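You operate a simulated robot arm through the tools that you are given. There is no shell and no other tool.

You run a simulated two-armed robot. Do the job below in one go: nothing can be reset, and whatever is moved stays where it is left.

TASK
Mix the yellow capsule for the seconds printed on it, then switch the mixer off.
Fine: press the button once, for one run; leave the capsule in and the hood open.

It is judged by the outcome, as a careful person would: the job done as asked, and still so three seconds after it is handed in. It fails if anything else is knocked over, pushed out of place, dropped, spilled or broken.

THE ROBOT
Two 7-joint arms with fingered hands on one trunk that stands fixed in place. Base frame: the origin is at the foot of the trunk, x ahead of it, y to its left, z up. Units: m, rad, N and s.
The left shoulder is at [0.082, 0.173, 1.058], the right one opposite. With the tool pointing down near the work surface each hand reaches from about 0.1 to 0.82 m from the base axis, measured 20 degrees to its own side. Payload 3.5 kg a hand.
Tool frame (each hand has its own): the origin (TCP) lies between the finger pads and is the grasp point; the fingertips stand 0.025 m ahead of it; z points along the fingers, y is the line along which they close. The gripper opens to 0.088 m; its body begins 0.029 m behind the TCP. The gripper is a hand of 3 fingers: y runs from the thumb to the fingers, the wrist lies at [-0.013, -0.097, -0.162] in the tool frame.
Orientation is that of the tool frame in the base frame, as a unit quaternion [w, x, y, z]. With the fingers straight down and the wrist toward the robot, the tool's x, y and z point along [0, 1, 0], [1, 0, 0] and [0, 0, -1] of the base frame.

THE INTERFACE
- The arms move only by the tool apply_moves. It takes "left_moves", "right_moves" or both (then of equal length, played together; a hand with none holds still); each is a list of rows, each a list of 6 numbers: the shift along the tool's x, y, z in units of 50 mm (1.0 is 50 mm), then the turn, a rotation vector about the tool's x, y, z in units of 5 degrees (1.0 is 5 degrees). In form: [[dx, dy, dz, rx, ry, rz], ...]. A call has 1 to 20 rows; each row shifts and turns the commanded pose from where the row before left it, along the tool's axes as they then stand. A call with a number of a shift or a turn outside -1 to 1 is refused whole. A row lasts 0.2 s, in which the tool goes at most 0.05 m and 0.15 rad; a call with a longer step from one row to the next is refused whole. A pose out of reach is approached as far as the arm can. The call stops where the force on the tool passes 40 N (or 10 N more than at its start, if that is more) or the arm is blocked; 0.2 s more then pass. In this call time passes only in rows, and 0.2 s behind the last. It gives the time, the measured TCP pose, the force on the tool (base axes), the opening and the grip force at its end, in the units of the frame above (readings bear some noise), with the torque about the TCP (base axes, N m) and any sound that the robot's microphone picked up, and new pictures: "show" is both (left out), scene, wrist or none (wrist: the cameras of the hands that moved).
- Cameras (640 x 400 px; columns grow to the right, rows downward): "scene" is now at [0.2019, -0.0562, 1.3038]; the picture's right is [-0.57, -0.81, 0.14], its down [-0.40, 0.12, -0.91] and it looks along [0.72, -0.57, -0.39] (base axes); focal length 221 px, centre (320, 200). "left" rides on the left gripper at [-0.058, -0.085, -0.099] in its tool frame; the picture's right is [-0.67, -0.35, 0.66], its down [0.69, -0.63, 0.37] and it looks along [0.28, 0.69, 0.66] (tool axes); focal length 261 px, centre (320, 200). "right" rides on the right gripper at [0.058, -0.085, -0.099] in its tool frame; the picture's right is [-0.67, 0.35, -0.66], its down [-0.69, -0.63, 0.36] and it looks along [-0.29, 0.69, 0.66] (tool axes); focal length 261 px, centre (320, 200). There is no depth. A picture from a camera that has moved, and an enlarged one, comes with that camera's place and axes in the base frame and with its lens.
- move_column(by): moves the trunk up (or, below 0, down) by that many m; the arms and the scene camera ride with it, the base frame stays. It gives what a move gives, with no picture.
- finger_targets(index, middle, thumb_bend, thumb_turn, hand): sets how far each is bent, from 0 (flat) to 1 (curled in); at 0.3 the hand is open as for a grip, at 0.7 the pads meet at the TCP. One left out holds its place. A second passes; each finger stops where it meets its share of the squeeze, and holds until it gets a number again. It is the only way to open and close the hand. It gives what a move gives, with no picture; readings hold the bend of each and the force on the fingers (four entries, about 0 where the hand has none), thumb and palm. thumb_turn goes from beside the hand (0) to across from the fingers (1), as for a grip.
- aim_head(pan, tilt): turns the head with the scene camera to pan (to the left, within 1.501 rad either way) and tilt (down, from -0.506 to 1.204), counted from straight ahead of the robot (the tilt from the chest, where the trunk bows). It gives what a move gives, and a new picture of the scene camera.
- enlarge(camera, box): a new picture of the part [left, top, right, bottom] of that camera's present view, enlarged. No time passes.
- finish_job(): hands the job in; it is judged then, once.

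Places have to be worked out from the pictures, the camera data and where the tool is seen. Open the grippers and draw the arms clear of the work before you hand the job in, unless the task says otherwise.

The tools are called after "Emit:" as a command line: name --argument value ..., lists and objects as JSON in quotes. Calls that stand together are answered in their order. apply_moves: Moves the arms, as the interface text tells. Its arguments: {"type":"object","properties":{"left_moves":{"type":"array","items":{"type":"array","items":{"type":"number"}}},"right_moves":{"type":"array","items":{"type":"array","items":{"type":"number"}}},"show":{"type":"string","enum":["both","scene","wrist","none"]}},"required":[]} The other tools are called the same way: move_column (by) moves the trunk up or down; finger_targets (index, middle, thumb_bend, thumb_turn, hand) moves the fingers one by one; aim_head (pan, tilt) turns the head that bears the scene camera; enlarge (camera, box) takes an enlarged picture of a part of a camera's view; finish_job () hands the job in.

At the start:

```text
time_s: 0.0
left_eef_pos: [0.4624, -0.0677, 1.2136]
left_ee_rot: [0.0, 0.706, 0.708, 0.0]
left_ft_force: [-0.6, 0.4, -0.7]
left_moment: [-0.03, -0.01, 0.0]
left_finger_gap: 0.0876
left_grasp_force: 0.2
left_shape: jaw
left_bend: [0.3, 0.3, 0.3, 0.98]
left_finger forces: [0.0, 0.0, 0.0, 0.1, 0.1, 0.0]
right_eef_pos: [0.3572, -0.4314, 1.1192]
right_ee_rot: [0.001, 0.707, 0.707, 0.0]
right_ft_force: [-0.1, 0.3, -0.1]
right_moment: [0.01, 0.0, 0.01]
right_finger_gap: 0.0875
right_grasp_force: 0.0
right_shape: jaw
right_bend: [0.3, 0.3, 0.3, 0.98]
right_finger forces: [0.1, 0.0, 0.0, 0.0, 0.1, 0.0]
trunk travel left (down, up): [-0.15, 0.305]
head pan, tilt (commanded): [-0.621, 0.206]
```

scene: 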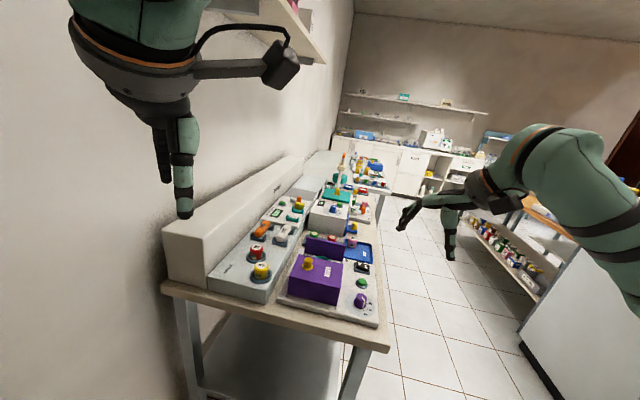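
right: 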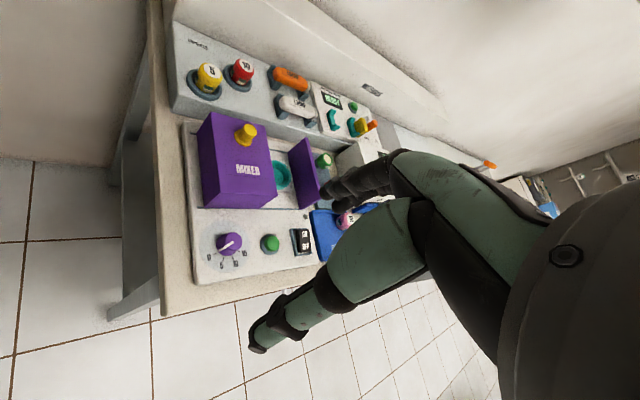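
left: 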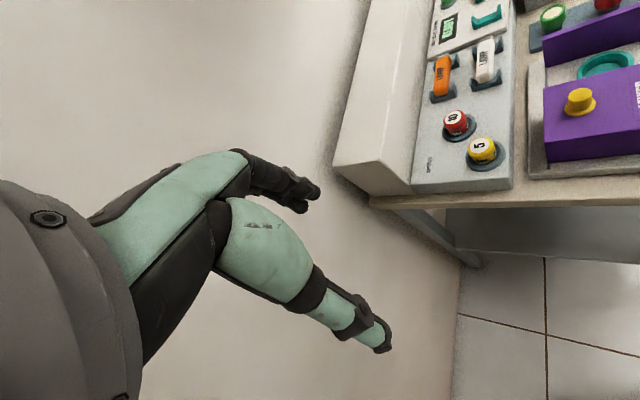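

I'll first look closely at the bench: the mixer (purple), its knob, button, display, and the capsules (yellow "5", red "10").

Emit:
enlarge --camera "right" --box '[160, 20, 400, 290]'

Emit:
enlarge --camera "scene" --box '[200, 170, 400, 330]'

Emit:
enlarge --camera "left" --box '[400, 0, 640, 200]'

```text
1.48 times, centred on (280, 155) of right
camera zoom: at [0.2715, -0.3746, 1.219], right [0.35, -0.67, 0.66], down [-0.63, -0.69, -0.36], along [0.69, -0.29, -0.66], focal length 386 px, centre (379, 267)
```

zoom: 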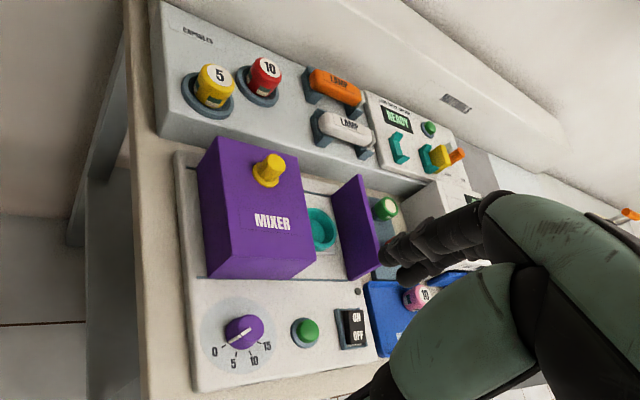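

```text
2.50 times, centred on (300, 250) of scene
camera zoom: at [0.2019, -0.0562, 1.3038], right [-0.57, -0.81, 0.14], down [-0.4, 0.12, -0.91], along [0.72, -0.57, -0.39], focal length 552 px, centre (370, 75)
```

zoom: 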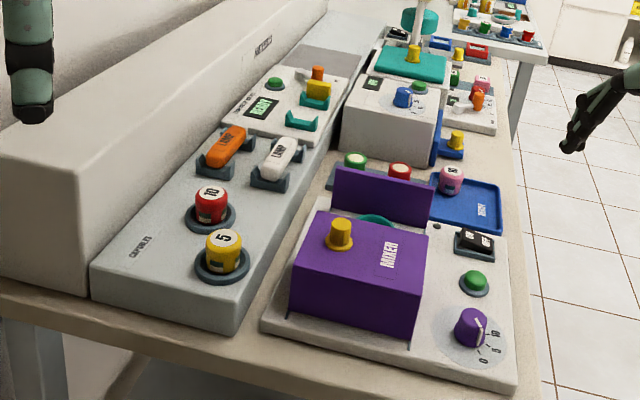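

```text
2.00 times, centred on (520, 100) of left
camera zoom: at [0.3763, -0.1261, 1.3136], right [-0.35, -0.67, -0.66], down [-0.63, 0.68, -0.37], along [0.69, 0.29, -0.66], focal length 521 px, centre (-80, 400)
```

zoom: 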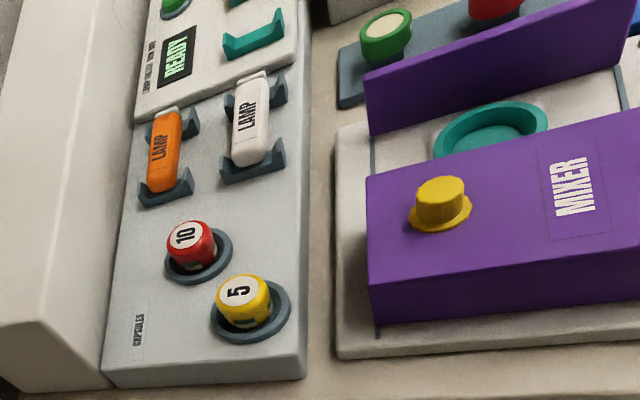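

The mixer has a sliding hood, an end panel, a cup, a dial (0/5/10/15), a green button and an ON/OFF rocker. I'll zoom in further on the switch/dial and the cup to read their states.

Emit:
enlarge --camera "right" --box '[200, 210, 330, 290]'

Emit:
enlarge --camera "right" --box '[200, 100, 340, 220]'

Emit:
enlarge --camera "scene" --box '[280, 215, 400, 330]'

Emit:
enlarge --camera "left" --box '[420, 100, 540, 190]'

```text
4.92 times, centred on (265, 250) of right
camera zoom: at [0.2715, -0.3746, 1.219], right [0.35, -0.67, 0.66], down [-0.63, -0.69, -0.36], along [0.69, -0.29, -0.66], focal length 1283 px, centre (591, -46)
```

zoom: 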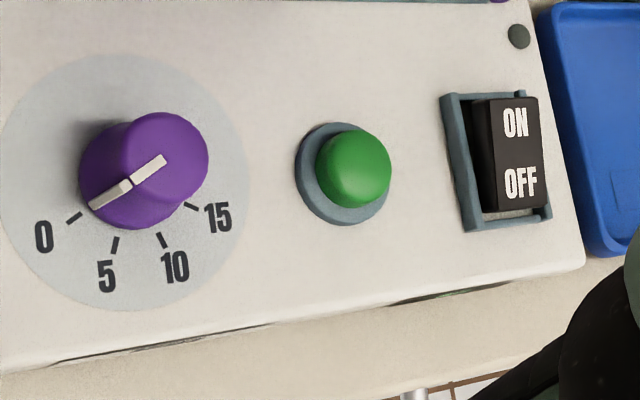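

```text
3.33 times, centred on (270, 160) of right
camera zoom: at [0.2715, -0.3746, 1.219], right [0.35, -0.67, 0.66], down [-0.63, -0.69, -0.36], along [0.69, -0.29, -0.66], focal length 869 px, centre (487, 333)
```

zoom: 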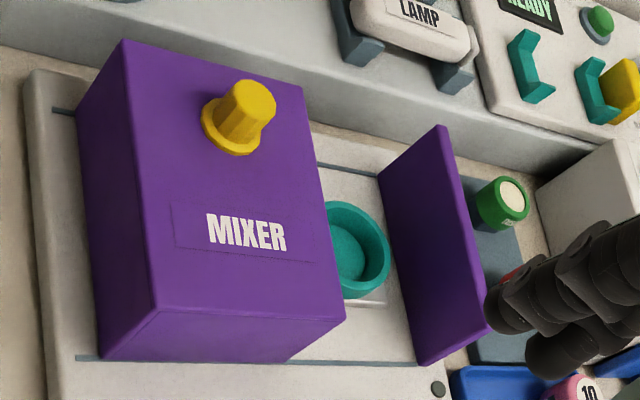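

```text
3.48 times, centred on (340, 272) of scene
camera zoom: at [0.2019, -0.0562, 1.3038], right [-0.57, -0.81, 0.14], down [-0.4, 0.12, -0.91], along [0.72, -0.57, -0.39], focal length 767 px, centre (250, -52)
```

zoom: 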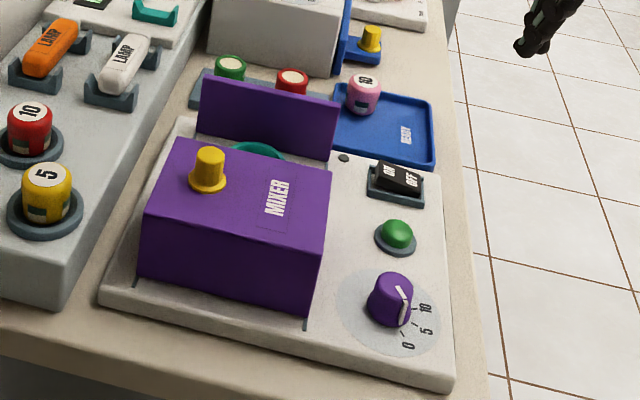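

```text
4.44 times, centred on (480, 145) of left
camera zoom: at [0.3763, -0.1261, 1.3136], right [-0.35, -0.67, -0.66], down [-0.63, 0.68, -0.37], along [0.69, 0.29, -0.66], focal length 1158 px, centre (-391, 444)
```

zoom: 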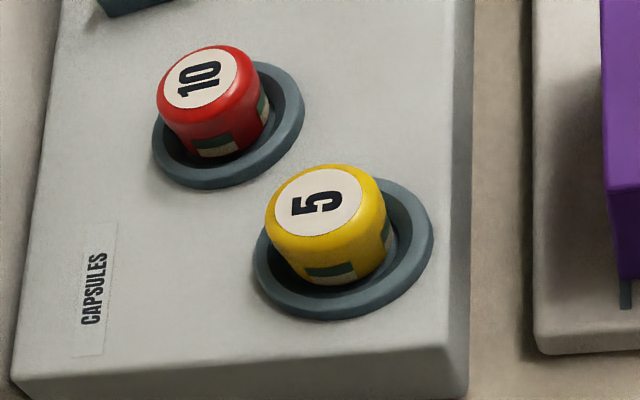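

The cup looks empty, the dial points at 0, the rocker/indicator look off and the hood is open. From triangulation: yellow capsule top ≈ (0.628, -0.237, 0.90), cup ≈ (0.615, -0.434, 0.85), and the bench's long axis runs about -47.5° from x. I'll first yaw the right hand about +42.5° so its closing line is square to the bench, and view.

Emit:
apply_moves --right_moves '[[0, 0, 0, 0, 0, -1], [0, 0, 0, 0, 0, -1], [0, 0, 0, 0, 0, -1], [0, 0, 0, 0, 0, -1], [0, 0, 0, 0, 0, -1], [0, 0, 0, 0, 0, -1], [0, 0, 0, 0, 0, -1], [0, 0, 0, 0, 0, -1], [0, 0, 0, 0, 0, -0.5]]' --show "both"

```text
time_s: 2.0
left_eef_pos: [0.4621, -0.0683, 1.2138]
left_ee_rot: [0.0, 0.706, 0.708, 0.0]
left_ft_force: [0.1, -0.2, -0.1]
left_moment: [0.0, -0.02, -0.03]
left_finger_gap: 0.0875
left_grasp_force: 0.0
left_shape: jaw
left_bend: [0.3, 0.3, 0.3, 0.98]
left_finger forces: [0.0, 0.0, 0.0, 0.1, 0.0, 0.0]
right_eef_pos: [0.357, -0.4314, 1.1194]
right_ee_rot: [0.0, 0.403, 0.915, 0.0]
right_ft_force: [0.7, -0.3, -0.5]
right_moment: [0.01, -0.01, -0.01]
right_finger_gap: 0.0878
right_grasp_force: 0.2
right_shape: jaw
right_bend: [0.3, 0.3, 0.3, 0.98]
right_finger forces: [0.0, 0.0, 0.0, 0.0, 0.0, 0.0]
trunk travel left (down, up): [-0.15, 0.305]
head pan, tilt (commanded): [-0.621, 0.206]
camera scene: at [0.202, -0.0562, 1.3038], right [-0.57, -0.81, 0.14], down [-0.4, 0.12, -0.91], along [0.72, -0.57, -0.39], focal length 221 px, centre (320, 200)
camera right: at [0.2548, -0.4474, 1.219], right [0.71, -0.26, 0.66], down [0.0, -0.93, -0.36], along [0.7, 0.26, -0.66], focal length 261 px, centre (320, 200)
```

scene: 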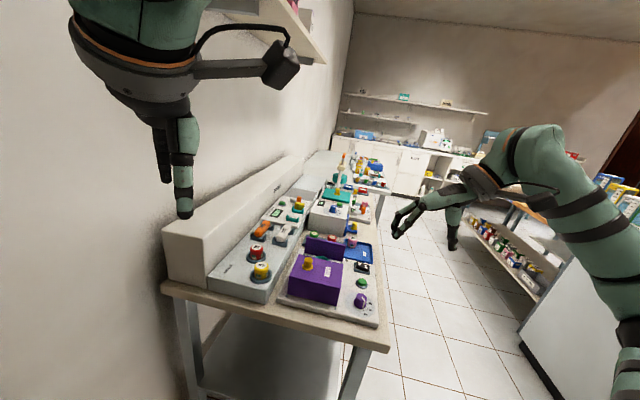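
right: 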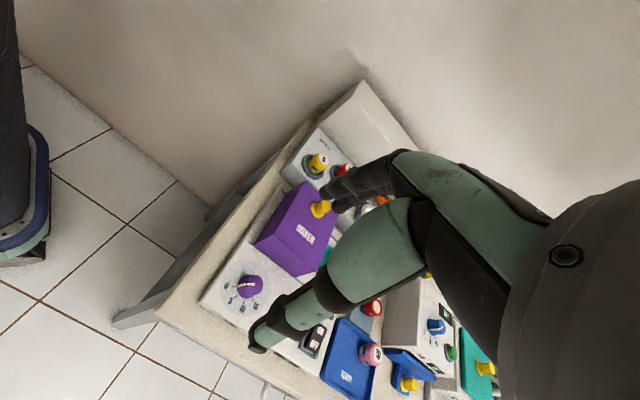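

The hand is now square to the bench (tool x = -bench axis, tool y = toward wall, z down). I'll move the right hand to a hover about 0.13 m above the yellow capsule and look.

Emit:
apply_moves --right_moves '[[-0.089, 0.7356, 0.2, 0, 0, 0], [-0.089, 0.7356, 0.2, 0, 0, 0], [-0.089, 0.7356, 0.2, 0, 0, 0], [-0.089, 0.7356, 0.2, 0, 0, 0], [-0.089, 0.7356, 0.2, 0, 0, 0], [-0.089, 0.7356, 0.2, 0, 0, 0], [-0.089, 0.7356, 0.2, 0, 0, 0], [-0.089, 0.7356, 0.2, 0, 0, 0], [-0.089, 0.7356, 0.2, 0, 0, 0]]' --show "both"

```text
time_s: 4.0
left_eef_pos: [0.4635, -0.0691, 1.2141]
left_ee_rot: [-0.001, 0.707, 0.707, -0.001]
left_ft_force: [0.5, 0.3, -1.1]
left_moment: [-0.02, 0.04, 0.01]
left_finger_gap: 0.0876
left_grasp_force: 0.1
left_shape: jaw
left_bend: [0.3, 0.3, 0.3, 0.98]
left_finger forces: [0.0, 0.0, 0.0, 0.0, 0.0, 0.0]
right_eef_pos: [0.6229, -0.2445, 1.0306]
right_ee_rot: [-0.001, 0.404, 0.915, -0.001]
right_ft_force: [-0.6, -0.1, 0.4]
right_moment: [0.03, -0.01, -0.01]
right_finger_gap: 0.0878
right_grasp_force: 0.1
right_shape: jaw
right_bend: [0.3, 0.3, 0.3, 0.98]
right_finger forces: [0.0, 0.0, 0.0, 0.0, 0.0, 0.1]
right hand out of reach, approached as far as the arm can: row 9
trunk travel left (down, up): [-0.15, 0.305]
head pan, tilt (commanded): [-0.621, 0.206]
camera scene: at [0.2037, -0.057, 1.3034], right [-0.57, -0.81, 0.14], down [-0.4, 0.12, -0.91], along [0.72, -0.57, -0.39], focal length 221 px, centre (320, 200)
camera right: at [0.5207, -0.2599, 1.1305], right [0.71, -0.26, 0.65], down [0.0, -0.93, -0.37], along [0.7, 0.26, -0.66], focal length 261 px, centre (320, 200)
```

scene: 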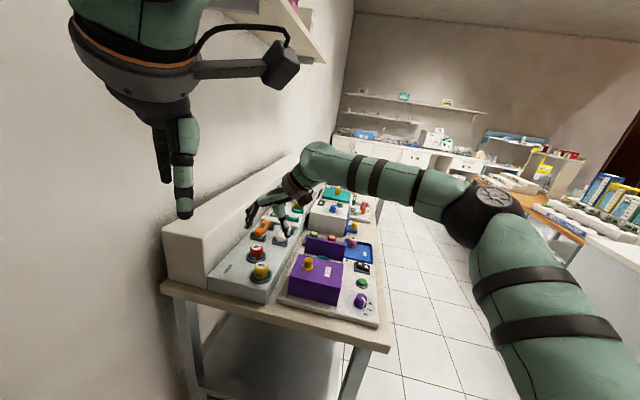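
right: 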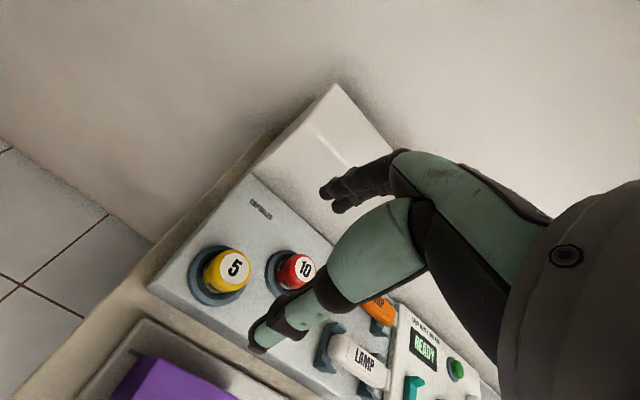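

The hand hovers near the capsule, but the last row was slightly out of reach (TCP at 0.623, -0.2445). I'll lower straight down to z≈0.95 and see whether the reach improves there.

Emit:
apply_moves --right_moves '[[0, 0, 0.4, 0, 0, 0], [0, 0, 0.4, 0, 0, 0], [0, 0, 0.4, 0, 0, 0], [0, 0, 0.4, 0, 0, 0]]' --show "both"

```text
time_s: 5.0
left_eef_pos: [0.4619, -0.0682, 1.2144]
left_ee_rot: [-0.001, 0.706, 0.708, 0.0]
left_ft_force: [-0.1, -0.9, -0.2]
left_moment: [0.0, 0.01, -0.01]
left_finger_gap: 0.0876
left_grasp_force: 0.1
left_shape: jaw
left_bend: [0.3, 0.3, 0.3, 0.98]
left_finger forces: [0.0, 0.0, 0.0, 0.0, 0.1, 0.1]
right_eef_pos: [0.622, -0.2434, 0.9536]
right_ee_rot: [0.0, 0.403, 0.915, 0.0]
right_ft_force: [0.1, -0.9, 0.1]
right_moment: [0.0, 0.03, 0.01]
right_finger_gap: 0.0877
right_grasp_force: 0.1
right_shape: jaw
right_bend: [0.3, 0.3, 0.3, 0.98]
right_finger forces: [0.0, 0.0, 0.1, 0.1, 0.0, 0.0]
trunk travel left (down, up): [-0.15, 0.305]
head pan, tilt (commanded): [-0.621, 0.206]
camera scene: at [0.2027, -0.0565, 1.3037], right [-0.57, -0.81, 0.14], down [-0.4, 0.12, -0.91], along [0.72, -0.57, -0.39], focal length 221 px, centre (320, 200)
camera right: at [0.5195, -0.259, 1.0515], right [0.71, -0.26, 0.66], down [0.0, -0.93, -0.37], along [0.7, 0.26, -0.66], focal length 261 px, centre (320, 200)
```

scene: 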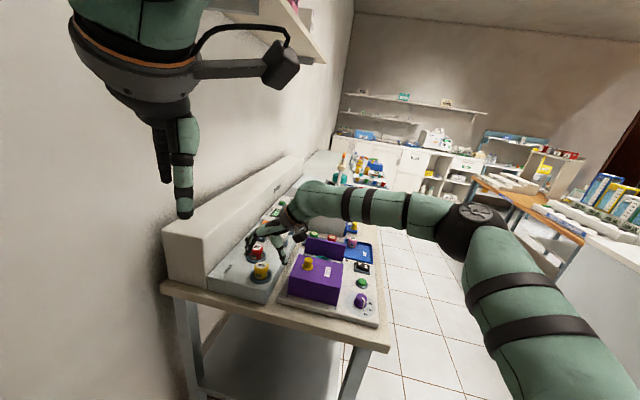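
right: 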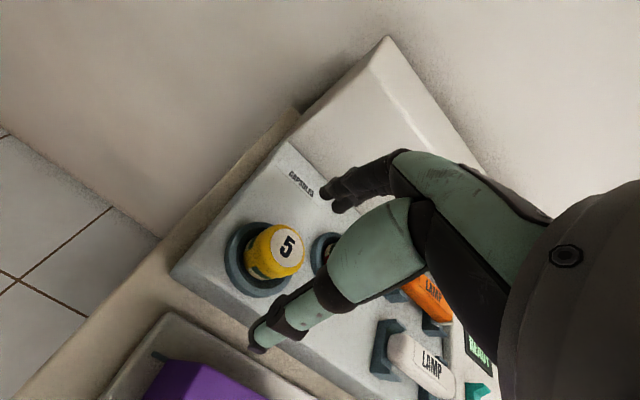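

Now in reach. I'll enlarge the wrist view to measure the capsule against the fingers before adjusting.

Emit:
enlarge --camera "right" --box '[200, 150, 360, 350]'

Emit:
enlarge --camera "left" --box '[400, 40, 640, 200]'

Emit:
enlarge --camera "scene" --box '[200, 190, 340, 310]'

```text
2.00 times, centred on (280, 250) of right
camera zoom: at [0.5195, -0.259, 1.0515], right [0.71, -0.26, 0.66], down [0.0, -0.93, -0.37], along [0.7, 0.26, -0.66], focal length 521 px, centre (400, 100)
```

zoom: 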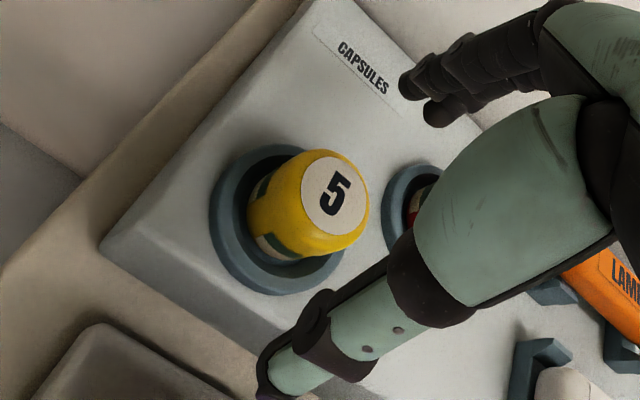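

```text
2.50 times, centred on (520, 120) of left
camera zoom: at [0.377, -0.1265, 1.3133], right [-0.35, -0.67, -0.66], down [-0.63, 0.68, -0.37], along [0.69, 0.29, -0.66], focal length 652 px, centre (-180, 400)
```

zoom: 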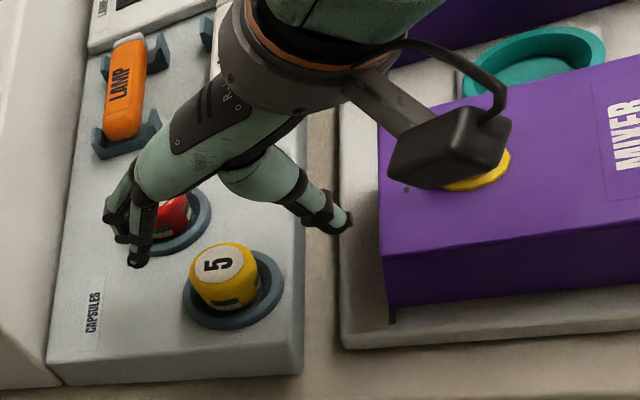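

```text
3.33 times, centred on (270, 250) of scene
camera zoom: at [0.2027, -0.0565, 1.3037], right [-0.57, -0.81, 0.14], down [-0.4, 0.12, -0.91], along [0.72, -0.57, -0.39], focal length 735 px, centre (487, 33)
```

zoom: 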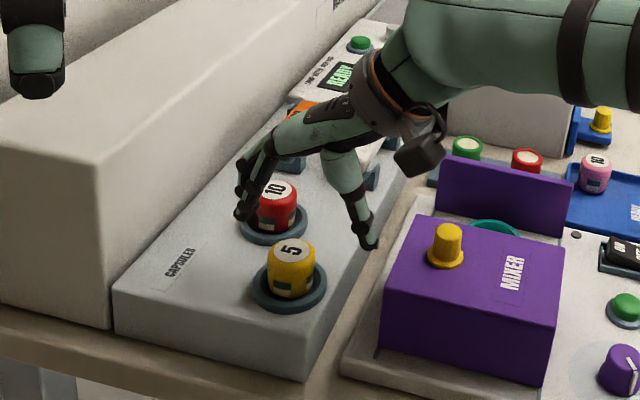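

Triangulated capsule top ≈ (0.631, -0.237, 0.906), holder ring top ≈ 0.865. I'll shift ~11 mm toward the wall and descend 60 mm so the fingertips sit just above the holder ring.

Emit:
apply_moves --right_moves '[[-0.03, 0.23, 0, 0, 0, 0], [0, 0, 0.4, 0, 0, 0], [0, 0, 0.4, 0, 0, 0], [0, 0, 0.3, 0, 0, 0]]' --show "both"

Emit:
enlarge --camera "right" --box '[200, 150, 440, 350]'

Emit:
enlarge --camera "left" --box '[400, 40, 640, 200]'

Emit:
enlarge --camera "scene" --box '[200, 190, 340, 310]'

```text
time_s: 6.0
left_eef_pos: [0.4627, -0.0681, 1.2146]
left_ee_rot: [0.0, 0.707, 0.708, 0.0]
left_ft_force: [-0.3, 0.9, -0.7]
left_moment: [0.0, 0.01, -0.01]
left_finger_gap: 0.0875
left_grasp_force: 0.0
left_shape: jaw
left_bend: [0.3, 0.3, 0.3, 0.98]
left_finger forces: [0.0, 0.1, 0.0, 0.0, 0.1, 0.1]
right_eef_pos: [0.6089, -0.2453, 0.9022]
right_ee_rot: [0.0, 0.403, 0.915, 0.0]
right_ft_force: [0.2, 1.1, 0.4]
right_moment: [0.01, -0.02, 0.03]
right_finger_gap: 0.0877
right_grasp_force: 0.1
right_shape: jaw
right_bend: [0.3, 0.3, 0.3, 0.98]
right_finger forces: [0.0, 0.3, 0.0, 0.1, 0.4, 0.0]
right hand out of reach, approached as far as the arm can: row 1, 2, 3, 4
trunk travel left (down, up): [-0.15, 0.305]
head pan, tilt (commanded): [-0.621, 0.206]
camera scene: at [0.2022, -0.056, 1.3038], right [-0.57, -0.81, 0.14], down [-0.4, 0.12, -0.91], along [0.72, -0.57, -0.39], focal length 221 px, centre (320, 200)
camera right: at [0.5066, -0.2604, 1.0022], right [0.71, -0.26, 0.66], down [0.0, -0.93, -0.37], along [0.7, 0.26, -0.66], focal length 261 px, centre (320, 200)
```

scene: 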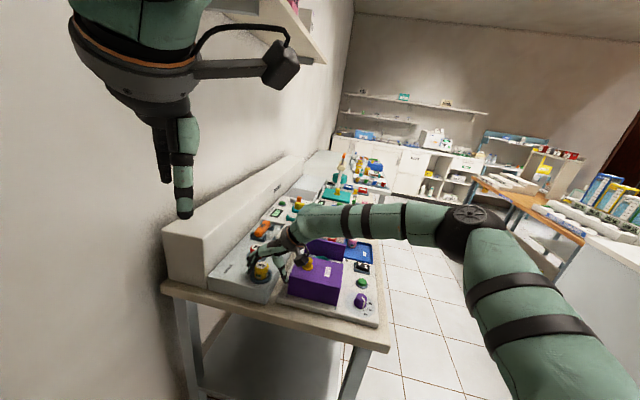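
right: 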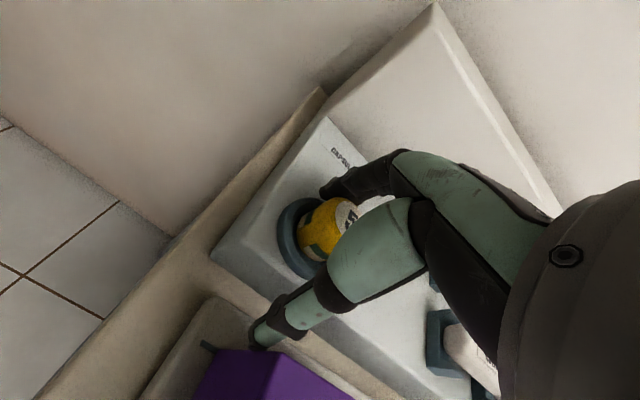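

```text
2.00 times, centred on (320, 250) of right
camera zoom: at [0.5066, -0.2604, 1.0022], right [0.71, -0.26, 0.66], down [0.0, -0.93, -0.37], along [0.7, 0.26, -0.66], focal length 521 px, centre (320, 100)
```

zoom: 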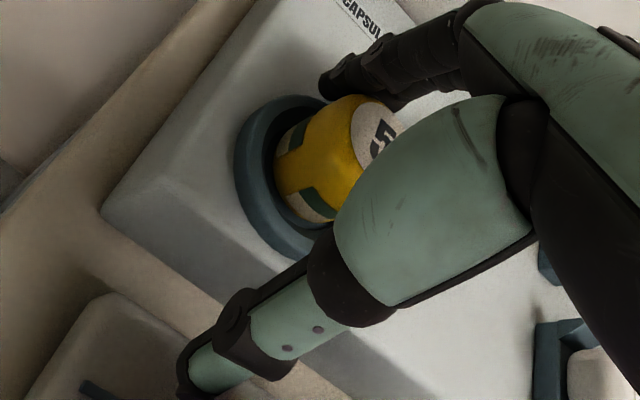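

```text
2.50 times, centred on (520, 120) of left
camera zoom: at [0.3765, -0.126, 1.3136], right [-0.35, -0.67, -0.66], down [-0.63, 0.68, -0.37], along [0.69, 0.29, -0.66], focal length 652 px, centre (-180, 400)
```

zoom: 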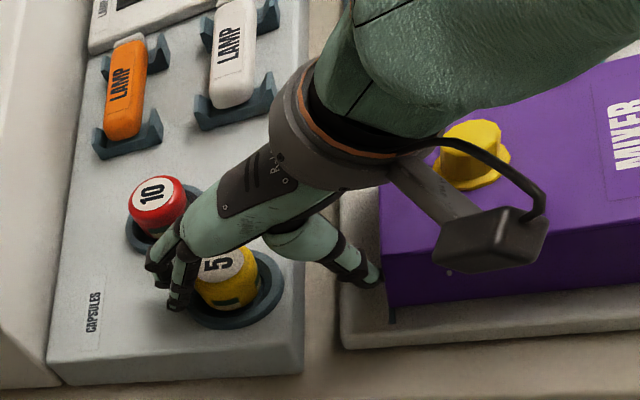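

```text
3.33 times, centred on (270, 250) of scene
camera zoom: at [0.2022, -0.056, 1.3038], right [-0.57, -0.81, 0.14], down [-0.4, 0.12, -0.91], along [0.72, -0.57, -0.39], focal length 735 px, centre (487, 33)
```

zoom: 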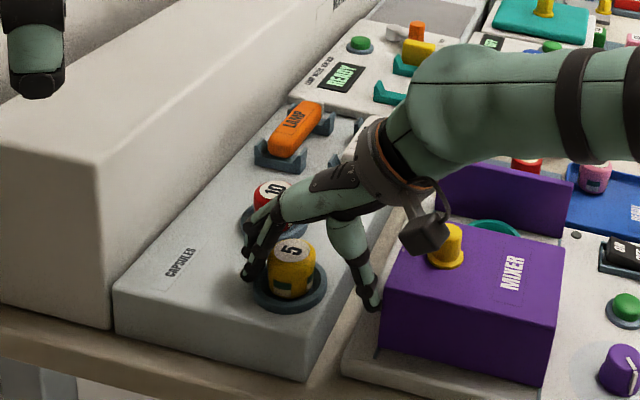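

The arm hit a joint limit at this yaw: the hand stopped short (0.609, -0.245, 0.902) with the fingers almost brushing the capsule. I'll go straight up and reduce the yaw to about 30°, which still clears the red capsule.

Emit:
apply_moves --right_moves '[[0, 0, -0.4, 0, 0, 0], [0, 0, -0.5, 0, 0, 0], [0, 0, -0.5, 0, 0, 0], [0, 0, -0.4, 0, 0, 0.5], [0, 0, 0, 0, 0, 1], [0, 0, 0, 0, 0, 1]]' --show "none"

```text
time_s: 7.4
left_eef_pos: [0.4611, -0.0677, 1.2149]
left_ee_rot: [0.0, 0.706, 0.708, 0.0]
left_ft_force: [0.5, 0.6, -0.1]
left_moment: [0.01, 0.03, -0.02]
left_finger_gap: 0.0877
left_grasp_force: 0.0
left_shape: jaw
left_bend: [0.3, 0.3, 0.3, 0.98]
left_finger forces: [0.0, 0.0, 0.0, 0.1, 0.0, 0.0]
right_eef_pos: [0.6086, -0.2455, 0.9926]
right_ee_rot: [0.0, 0.5, 0.866, 0.001]
right_ft_force: [0.5, 0.9, -0.3]
right_moment: [0.0, -0.04, 0.01]
right_finger_gap: 0.0876
right_grasp_force: 0.0
right_shape: jaw
right_bend: [0.3, 0.3, 0.3, 0.98]
right_finger forces: [0.0, 0.1, 0.0, 0.1, 0.0, 0.0]
trunk travel left (down, up): [-0.15, 0.305]
head pan, tilt (commanded): [-0.621, 0.206]
```

The commanded pose tracks the reached one. Now at yaw 30°, I'll try moving over the capsule (Δ ≈ 24 mm along the fingers' direction) and then down to z≈0.95.

Emit:
apply_moves --right_moves '[[-0.04, 0.24, 0, 0, 0, 0], [-0.04, 0.24, 0, 0, 0, 0], [0, 0, 0.4, 0, 0, 0], [0, 0, 0.4, 0, 0, 0]]' --show "wrist"

```text
time_s: 8.4
left_eef_pos: [0.4621, -0.0681, 1.2142]
left_ee_rot: [-0.001, 0.706, 0.708, 0.0]
left_ft_force: [-0.3, 0.0, -0.2]
left_moment: [-0.01, -0.01, -0.02]
left_finger_gap: 0.0876
left_grasp_force: 0.1
left_shape: jaw
left_bend: [0.3, 0.3, 0.3, 0.98]
left_finger forces: [0.0, 0.0, 0.0, 0.0, 0.0, 0.0]
right_eef_pos: [0.6266, -0.2385, 0.953]
right_ee_rot: [0.0, 0.5, 0.866, 0.0]
right_ft_force: [0.3, -0.5, -0.2]
right_moment: [0.02, 0.0, -0.01]
right_finger_gap: 0.0878
right_grasp_force: 0.0
right_shape: jaw
right_bend: [0.3, 0.3, 0.3, 0.98]
right_finger forces: [0.0, 0.1, 0.1, 0.0, 0.0, 0.0]
right hand out of reach, approached as far as the arm can: row 4
trunk travel left (down, up): [-0.15, 0.305]
head pan, tilt (commanded): [-0.621, 0.206]
camera right: at [0.5247, -0.2314, 1.0529], right [0.64, -0.41, 0.66], down [-0.2, -0.91, -0.37], along [0.74, 0.1, -0.66], focal length 261 px, centre (320, 200)
```

right: 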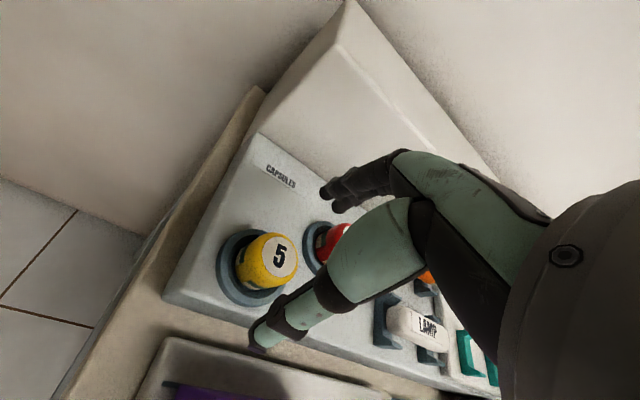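

Still marginal at z≈0.953. I'll test whether a higher shoulder helps: raise the trunk 0.12 m, then descend to the same hover.

Emit:
move_column --by 0.12

```text
time_s: 9.9
left_eef_pos: [0.4627, -0.0678, 1.3327]
left_ee_rot: [-0.001, 0.706, 0.708, -0.001]
left_ft_force: [-0.1, -0.9, -0.3]
left_moment: [-0.03, -0.05, -0.02]
left_finger_gap: 0.0875
left_grasp_force: 0.2
left_shape: jaw
left_bend: [0.3, 0.3, 0.3, 0.98]
left_finger forces: [0.0, 0.0, 0.0, 0.1, 0.0, 0.0]
right_eef_pos: [0.5939, -0.2383, 1.1688]
right_ee_rot: [0.066, 0.499, 0.863, 0.038]
right_ft_force: [0.0, 0.1, 0.1]
right_moment: [0.0, 0.0, -0.03]
right_finger_gap: 0.0875
right_grasp_force: 0.1
right_shape: jaw
right_bend: [0.3, 0.3, 0.3, 0.98]
right_finger forces: [0.0, 0.1, 0.0, 0.0, 0.0, 0.0]
trunk travel left (down, up): [-0.27, 0.185]
head pan, tilt (commanded): [-0.621, 0.206]
```

The column moved, but the right hand ended tilted by ~9° and higher than expected, so I'll take fresh pictures with a null step before continuing.

Emit:
apply_moves --right_moves '[[0, 0, 0, 0, 0, 0]]' --show "both"

```text
time_s: 10.3
left_eef_pos: [0.4615, -0.0684, 1.3346]
left_ee_rot: [0.001, 0.706, 0.708, -0.001]
left_ft_force: [-0.1, -0.3, -0.5]
left_moment: [0.0, -0.01, 0.04]
left_finger_gap: 0.0876
left_grasp_force: 0.0
left_shape: jaw
left_bend: [0.3, 0.3, 0.3, 0.98]
left_finger forces: [0.0, 0.0, 0.1, 0.0, 0.0, 0.0]
right_eef_pos: [0.5924, -0.2369, 1.1689]
right_ee_rot: [0.067, 0.498, 0.864, 0.039]
right_ft_force: [0.9, -0.3, -0.3]
right_moment: [-0.01, -0.01, -0.04]
right_finger_gap: 0.0877
right_grasp_force: 0.0
right_shape: jaw
right_bend: [0.3, 0.3, 0.3, 0.98]
right_finger forces: [0.0, 0.0, 0.0, 0.0, 0.0, 0.1]
trunk travel left (down, up): [-0.27, 0.185]
head pan, tilt (commanded): [-0.621, 0.206]
camera scene: at [0.1185, -0.0561, 1.4521], right [-0.58, -0.81, 0.05], down [-0.25, 0.12, -0.96], along [0.77, -0.57, -0.28], focal length 221 px, centre (320, 200)
camera right: at [0.4755, -0.2319, 1.2522], right [0.53, -0.41, 0.74], down [-0.14, -0.91, -0.39], along [0.84, 0.1, -0.54], focal length 261 px, centre (320, 200)
```

scene: 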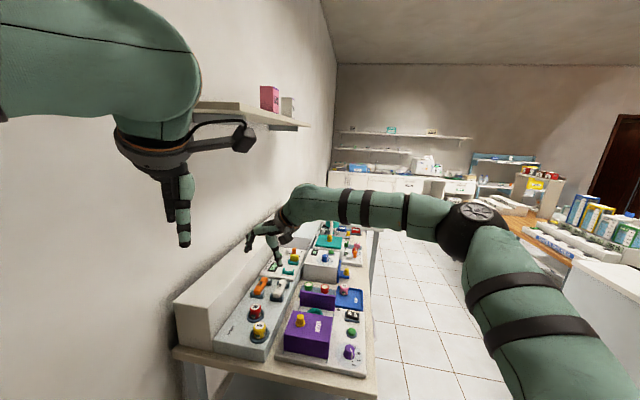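
right: 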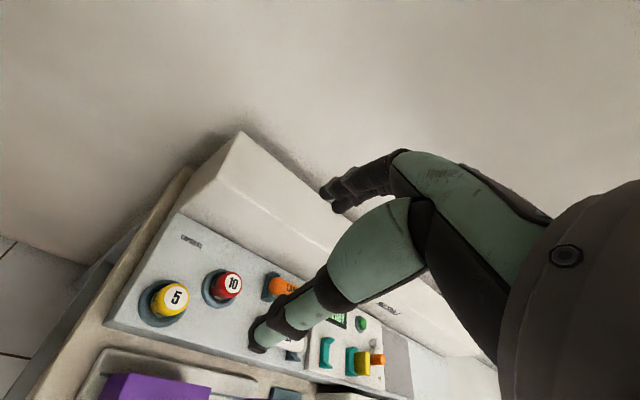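

The trunk straightens as it rises (shoulders go back ~5 cm), so raising hurts reach; lowering leans the shoulders toward the bench. I'll level the right hand and retract it up and back to a safe place first, before lowering the trunk.

Emit:
apply_moves --right_moves '[[-0.083, -0.587, -0.433, 0.77, 0.44, 0], [-0.083, -0.587, -0.433, 0.77, 0.44, 0], [-0.083, -0.587, -0.433, 0, 0, 0], [-0.083, -0.587, -0.433, 0, 0, 0], [-0.083, -0.587, -0.433, 0, 0, 0], [-0.083, -0.587, -0.433, 0, 0, 0]]' --show "none"

```text
time_s: 11.7
left_eef_pos: [0.4615, -0.0683, 1.3352]
left_ee_rot: [0.0, 0.707, 0.707, 0.0]
left_ft_force: [-0.5, -0.5, -0.2]
left_moment: [0.02, 0.0, -0.01]
left_finger_gap: 0.0878
left_grasp_force: 0.1
left_shape: jaw
left_bend: [0.3, 0.3, 0.3, 0.98]
left_finger forces: [0.0, 0.0, 0.1, 0.0, 0.0, 0.0]
right_eef_pos: [0.4474, -0.3494, 1.2943]
right_ee_rot: [0.0, 0.5, 0.866, -0.002]
right_ft_force: [0.2, -0.7, 0.1]
right_moment: [0.0, -0.01, -0.01]
right_finger_gap: 0.0877
right_grasp_force: 0.2
right_shape: jaw
right_bend: [0.3, 0.3, 0.3, 0.98]
right_finger forces: [0.0, 0.1, 0.0, 0.0, 0.0, 0.0]
trunk travel left (down, up): [-0.27, 0.185]
head pan, tilt (commanded): [-0.621, 0.206]
```

The hand is level again at a safe spot. Lowering the trunk back to its start height and then a further 0.10 m.

Emit:
move_column --by -0.12

Emit:
move_column --by -0.1

Emit:
apply_moves --right_moves '[[0, 0, 0, 0, 0, 0]]' --show "both"

```text
time_s: 13.2
left_eef_pos: [0.4602, -0.068, 1.214]
left_ee_rot: [0.001, 0.706, 0.708, 0.0]
left_ft_force: [0.1, -0.1, 0.3]
left_moment: [-0.01, -0.04, 0.03]
left_finger_gap: 0.0875
left_grasp_force: 0.1
left_shape: jaw
left_bend: [0.3, 0.3, 0.3, 0.98]
left_finger forces: [0.0, 0.0, 0.1, 0.0, 0.1, 0.0]
right_eef_pos: [0.4485, -0.3478, 1.1738]
right_ee_rot: [-0.001, 0.5, 0.866, -0.001]
right_ft_force: [0.4, -0.1, 0.1]
right_moment: [0.04, -0.01, -0.02]
right_finger_gap: 0.0875
right_grasp_force: 0.1
right_shape: jaw
right_bend: [0.3, 0.3, 0.3, 0.98]
right_finger forces: [0.1, 0.0, 0.1, 0.0, 0.0, 0.0]
trunk travel left (down, up): [-0.15, 0.305]
head pan, tilt (commanded): [-0.621, 0.206]
```

```text
time_s: 14.5
left_eef_pos: [0.4598, -0.0679, 1.1151]
left_ee_rot: [0.002, 0.707, 0.708, 0.001]
left_ft_force: [-0.3, 0.0, 0.1]
left_moment: [0.03, -0.04, -0.01]
left_finger_gap: 0.0874
left_grasp_force: 0.0
left_shape: jaw
left_bend: [0.3, 0.3, 0.3, 0.98]
left_finger forces: [0.0, 0.0, 0.0, 0.1, 0.0, 0.0]
right_eef_pos: [0.4479, -0.3489, 1.0756]
right_ee_rot: [0.0, 0.5, 0.866, -0.001]
right_ft_force: [-0.4, -0.2, -1.0]
right_moment: [-0.03, -0.01, -0.01]
right_finger_gap: 0.0876
right_grasp_force: 0.0
right_shape: jaw
right_bend: [0.3, 0.3, 0.3, 0.98]
right_finger forces: [0.1, 0.0, 0.0, 0.1, 0.0, 0.0]
trunk travel left (down, up): [-0.05, 0.405]
head pan, tilt (commanded): [-0.621, 0.206]
```

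```text
time_s: 14.9
left_eef_pos: [0.4615, -0.0674, 1.1133]
left_ee_rot: [0.0, 0.707, 0.707, 0.0]
left_ft_force: [-0.5, -0.9, 0.6]
left_moment: [0.01, 0.0, -0.01]
left_finger_gap: 0.0877
left_grasp_force: 0.1
left_shape: jaw
left_bend: [0.3, 0.3, 0.3, 0.98]
left_finger forces: [0.0, 0.1, 0.0, 0.0, 0.0, 0.1]
right_eef_pos: [0.4501, -0.3477, 1.0738]
right_ee_rot: [-0.002, 0.5, 0.866, -0.001]
right_ft_force: [0.5, -0.5, -0.5]
right_moment: [-0.04, 0.0, 0.02]
right_finger_gap: 0.0879
right_grasp_force: 0.1
right_shape: jaw
right_bend: [0.3, 0.3, 0.3, 0.98]
right_finger forces: [0.0, 0.0, 0.0, 0.1, 0.1, 0.1]
trunk travel left (down, up): [-0.05, 0.405]
head pan, tilt (commanded): [-0.621, 0.206]
camera scene: at [0.2948, -0.0562, 1.1516], right [-0.53, -0.81, 0.24], down [-0.56, 0.12, -0.82], along [0.64, -0.57, -0.52], focal length 221 px, centre (320, 200)
camera right: at [0.3465, -0.3417, 1.1731], right [0.64, -0.41, 0.65], down [-0.2, -0.91, -0.36], along [0.74, 0.1, -0.66], focal length 261 px, centre (320, 200)
```

scene: 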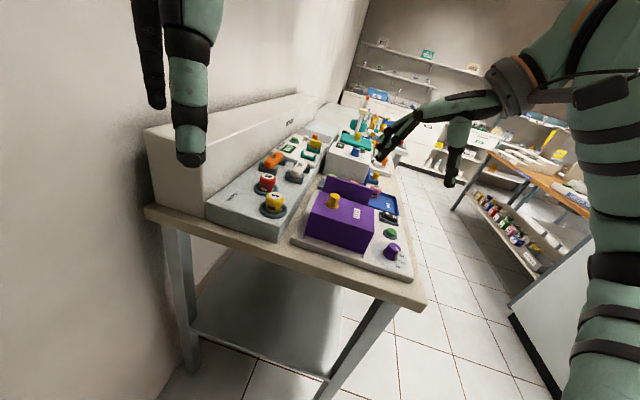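
right: 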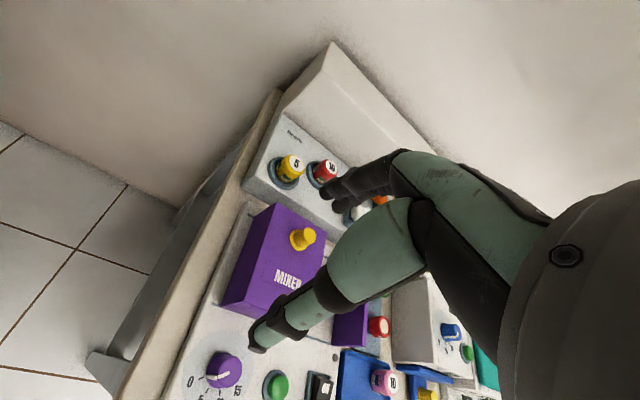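

The shoulders are now ~6 cm closer to the bench. I'll move the right hand (yaw 30°) over the capsule at z≈1.0 to test reach.

Emit:
apply_moves --right_moves '[[0.018, 0.707, 0.233, 0, 0, 0], [0.018, 0.707, 0.233, 0, 0, 0], [0.018, 0.707, 0.233, 0, 0, 0], [0.018, 0.707, 0.233, 0, 0, 0], [0.018, 0.707, 0.233, 0, 0, 0], [0.018, 0.707, 0.233, 0, 0, 0]]' --show "both"

```text
time_s: 16.3
left_eef_pos: [0.4644, -0.0677, 1.1125]
left_ee_rot: [-0.001, 0.706, 0.708, -0.002]
left_ft_force: [-0.5, 0.1, 1.0]
left_moment: [0.02, 0.0, 0.0]
left_finger_gap: 0.0877
left_grasp_force: 0.1
left_shape: jaw
left_bend: [0.3, 0.3, 0.3, 0.98]
left_finger forces: [0.0, 0.1, 0.1, 0.1, 0.0, 0.0]
right_eef_pos: [0.63, -0.2361, 1.002]
right_ee_rot: [-0.002, 0.499, 0.866, -0.002]
right_ft_force: [-0.1, 0.5, 0.3]
right_moment: [-0.01, 0.02, -0.01]
right_finger_gap: 0.0877
right_grasp_force: 0.0
right_shape: jaw
right_bend: [0.3, 0.3, 0.3, 0.98]
right_finger forces: [0.1, 0.1, 0.0, 0.1, 0.1, 0.0]
trunk travel left (down, up): [-0.05, 0.405]
head pan, tilt (commanded): [-0.621, 0.206]
camera scene: at [0.2957, -0.0556, 1.1513], right [-0.53, -0.81, 0.24], down [-0.56, 0.12, -0.82], along [0.64, -0.57, -0.52], focal length 221 px, centre (320, 200)
camera right: at [0.5287, -0.2297, 1.1012], right [0.64, -0.41, 0.65], down [-0.2, -0.91, -0.36], along [0.74, 0.1, -0.66], focal length 261 px, centre (320, 200)
```

scene: 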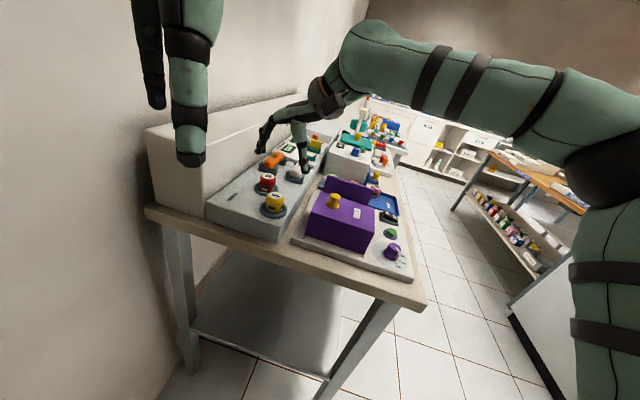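
right: 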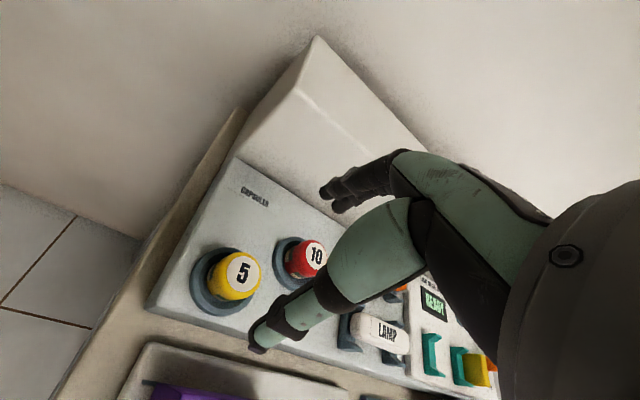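

Reached without a flag, and the wrist view puts the capsule centred under the TCP. Descending ~50 mm to z≈0.95 first.

Emit:
apply_moves --right_moves '[[0, 0, 0.35, 0, 0, 0], [0, 0, 0.35, 0, 0, 0], [0, 0, 0.34, 0, 0, 0]]' --show "none"

Emit:
enlarge --camera "right" --box '[180, 150, 380, 350]'

Emit:
enlarge --camera "scene" --box '[200, 100, 340, 260]'

Emit:
enlarge --camera "left" --box '[400, 0, 640, 200]'

```text
time_s: 17.1
left_eef_pos: [0.4619, -0.0675, 1.1144]
left_ee_rot: [0.0, 0.706, 0.708, -0.001]
left_ft_force: [-0.6, 0.4, -0.1]
left_moment: [0.02, -0.01, 0.02]
left_finger_gap: 0.0875
left_grasp_force: 0.0
left_shape: jaw
left_bend: [0.3, 0.3, 0.3, 0.98]
left_finger forces: [0.0, 0.0, 0.1, 0.1, 0.0, 0.0]
right_eef_pos: [0.6302, -0.237, 0.9493]
right_ee_rot: [-0.002, 0.5, 0.866, -0.002]
right_ft_force: [-0.4, 0.6, -0.7]
right_moment: [-0.01, -0.01, 0.03]
right_finger_gap: 0.0879
right_grasp_force: 0.1
right_shape: jaw
right_bend: [0.3, 0.3, 0.3, 0.98]
right_finger forces: [0.0, 0.0, 0.0, 0.1, 0.1, 0.0]
trunk travel left (down, up): [-0.05, 0.405]
head pan, tilt (commanded): [-0.621, 0.206]
```

```text
2.00 times, centred on (280, 250) of right
camera zoom: at [0.5274, -0.2308, 1.0498], right [0.64, -0.41, 0.65], down [-0.2, -0.91, -0.36], along [0.74, 0.1, -0.66], focal length 521 px, centre (400, 100)
```

zoom: 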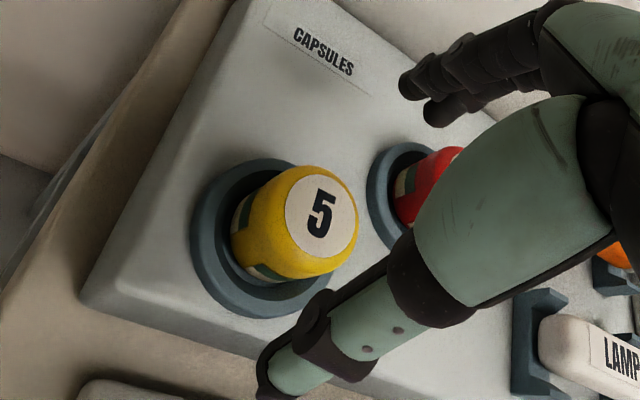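

```text
2.50 times, centred on (270, 180) of scene
camera zoom: at [0.2947, -0.0562, 1.1517], right [-0.53, -0.81, 0.24], down [-0.56, 0.12, -0.82], along [0.64, -0.57, -0.52], focal length 552 px, centre (445, 250)
```

zoom: 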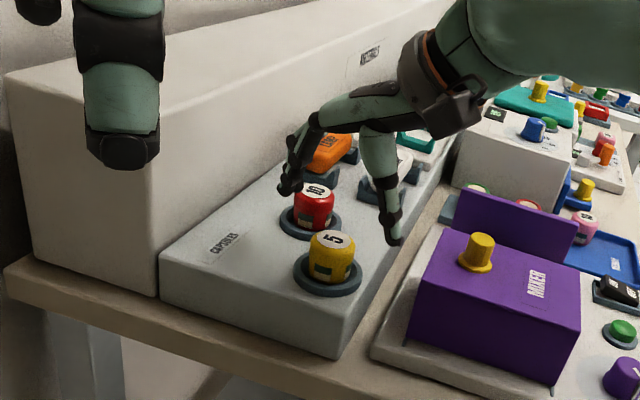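

```text
2.00 times, centred on (520, 100) of left
camera zoom: at [0.3767, -0.1262, 1.2135], right [-0.35, -0.67, -0.66], down [-0.63, 0.68, -0.37], along [0.69, 0.29, -0.66], focal length 521 px, centre (-80, 400)
```

zoom: 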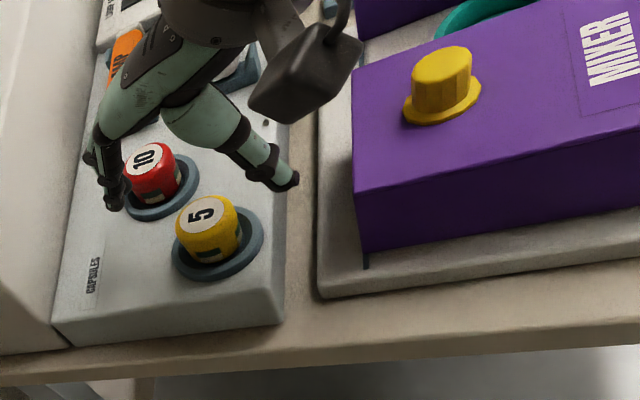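

Aligned: capsule centre estimated at (0.631, -0.237), top 0.904, matching the TCP. Descending 52 mm to bring the fingertips just above the holder ring.

Emit:
apply_moves --right_moves '[[0, 0, 0.35, 0, 0, 0], [0, 0, 0.35, 0, 0, 0], [0, 0, 0.34, 0, 0, 0]]' --show "both"

Emit:
enlarge --camera "left" --box '[400, 0, 640, 200]'

Emit:
enlarge --camera "scene" --box '[230, 130, 330, 240]'

```text
time_s: 17.9
left_eef_pos: [0.4623, -0.0683, 1.1141]
left_ee_rot: [0.001, 0.707, 0.707, 0.001]
left_ft_force: [0.7, -0.1, -0.3]
left_moment: [0.01, -0.01, 0.01]
left_finger_gap: 0.0876
left_grasp_force: 0.0
left_shape: jaw
left_bend: [0.3, 0.3, 0.3, 0.98]
left_finger forces: [0.0, 0.1, 0.1, 0.0, 0.1, 0.0]
right_eef_pos: [0.63, -0.2369, 0.8987]
right_ee_rot: [-0.001, 0.5, 0.866, -0.001]
right_ft_force: [0.6, 0.5, -0.6]
right_moment: [-0.01, 0.0, -0.02]
right_finger_gap: 0.0876
right_grasp_force: 0.0
right_shape: jaw
right_bend: [0.3, 0.3, 0.3, 0.98]
right_finger forces: [0.0, 0.0, 0.1, 0.1, 0.0, 0.1]
trunk travel left (down, up): [-0.05, 0.405]
head pan, tilt (commanded): [-0.621, 0.206]
camera scene: at [0.2947, -0.0562, 1.1516], right [-0.53, -0.81, 0.24], down [-0.56, 0.12, -0.82], along [0.64, -0.57, -0.52], focal length 221 px, centre (320, 200)
camera right: at [0.5272, -0.2307, 0.998], right [0.64, -0.41, 0.65], down [-0.2, -0.91, -0.36], along [0.74, 0.1, -0.66], focal length 261 px, centre (320, 200)
```

scene: 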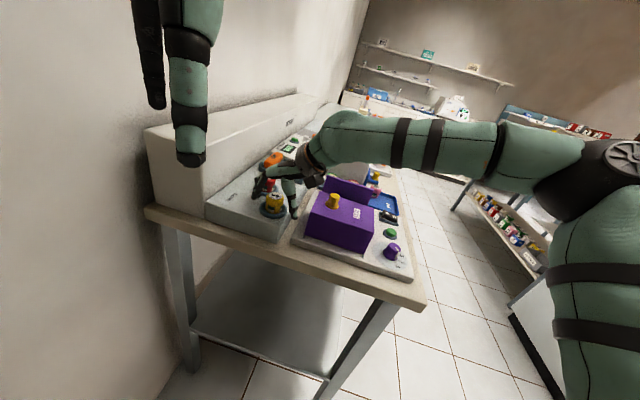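
right: 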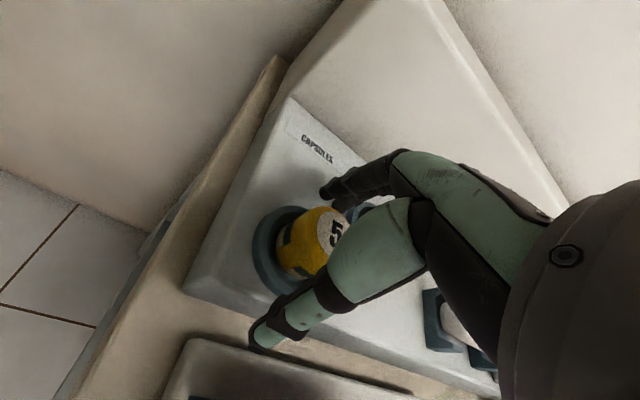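

```text
2.00 times, centred on (520, 100) of left
camera zoom: at [0.3767, -0.1262, 1.2134], right [-0.35, -0.67, -0.66], down [-0.63, 0.68, -0.37], along [0.69, 0.29, -0.66], focal length 521 px, centre (-80, 400)
```

zoom: 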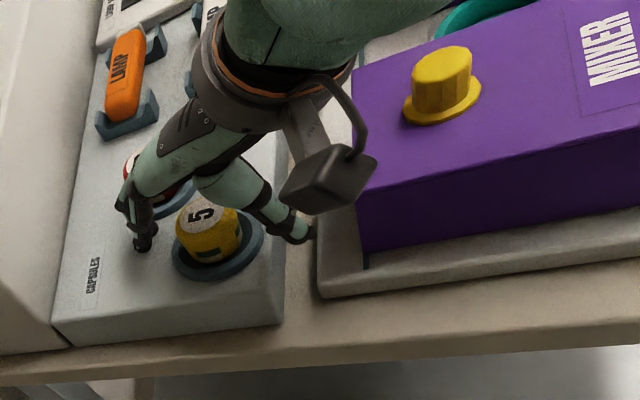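

```text
3.64 times, centred on (280, 185) of scene
camera zoom: at [0.2947, -0.0562, 1.1516], right [-0.53, -0.81, 0.24], down [-0.56, 0.12, -0.82], along [0.64, -0.57, -0.52], focal length 802 px, centre (466, 254)
```

zoom: 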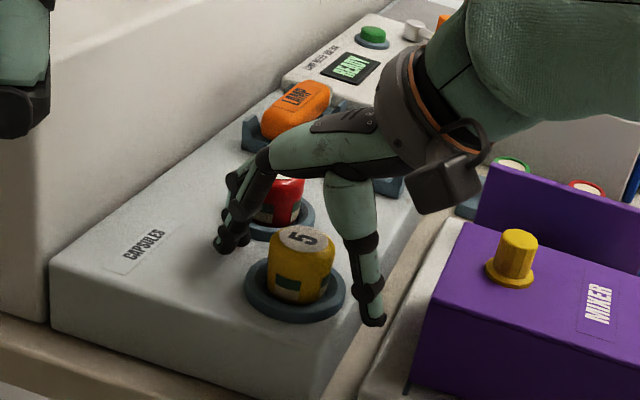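

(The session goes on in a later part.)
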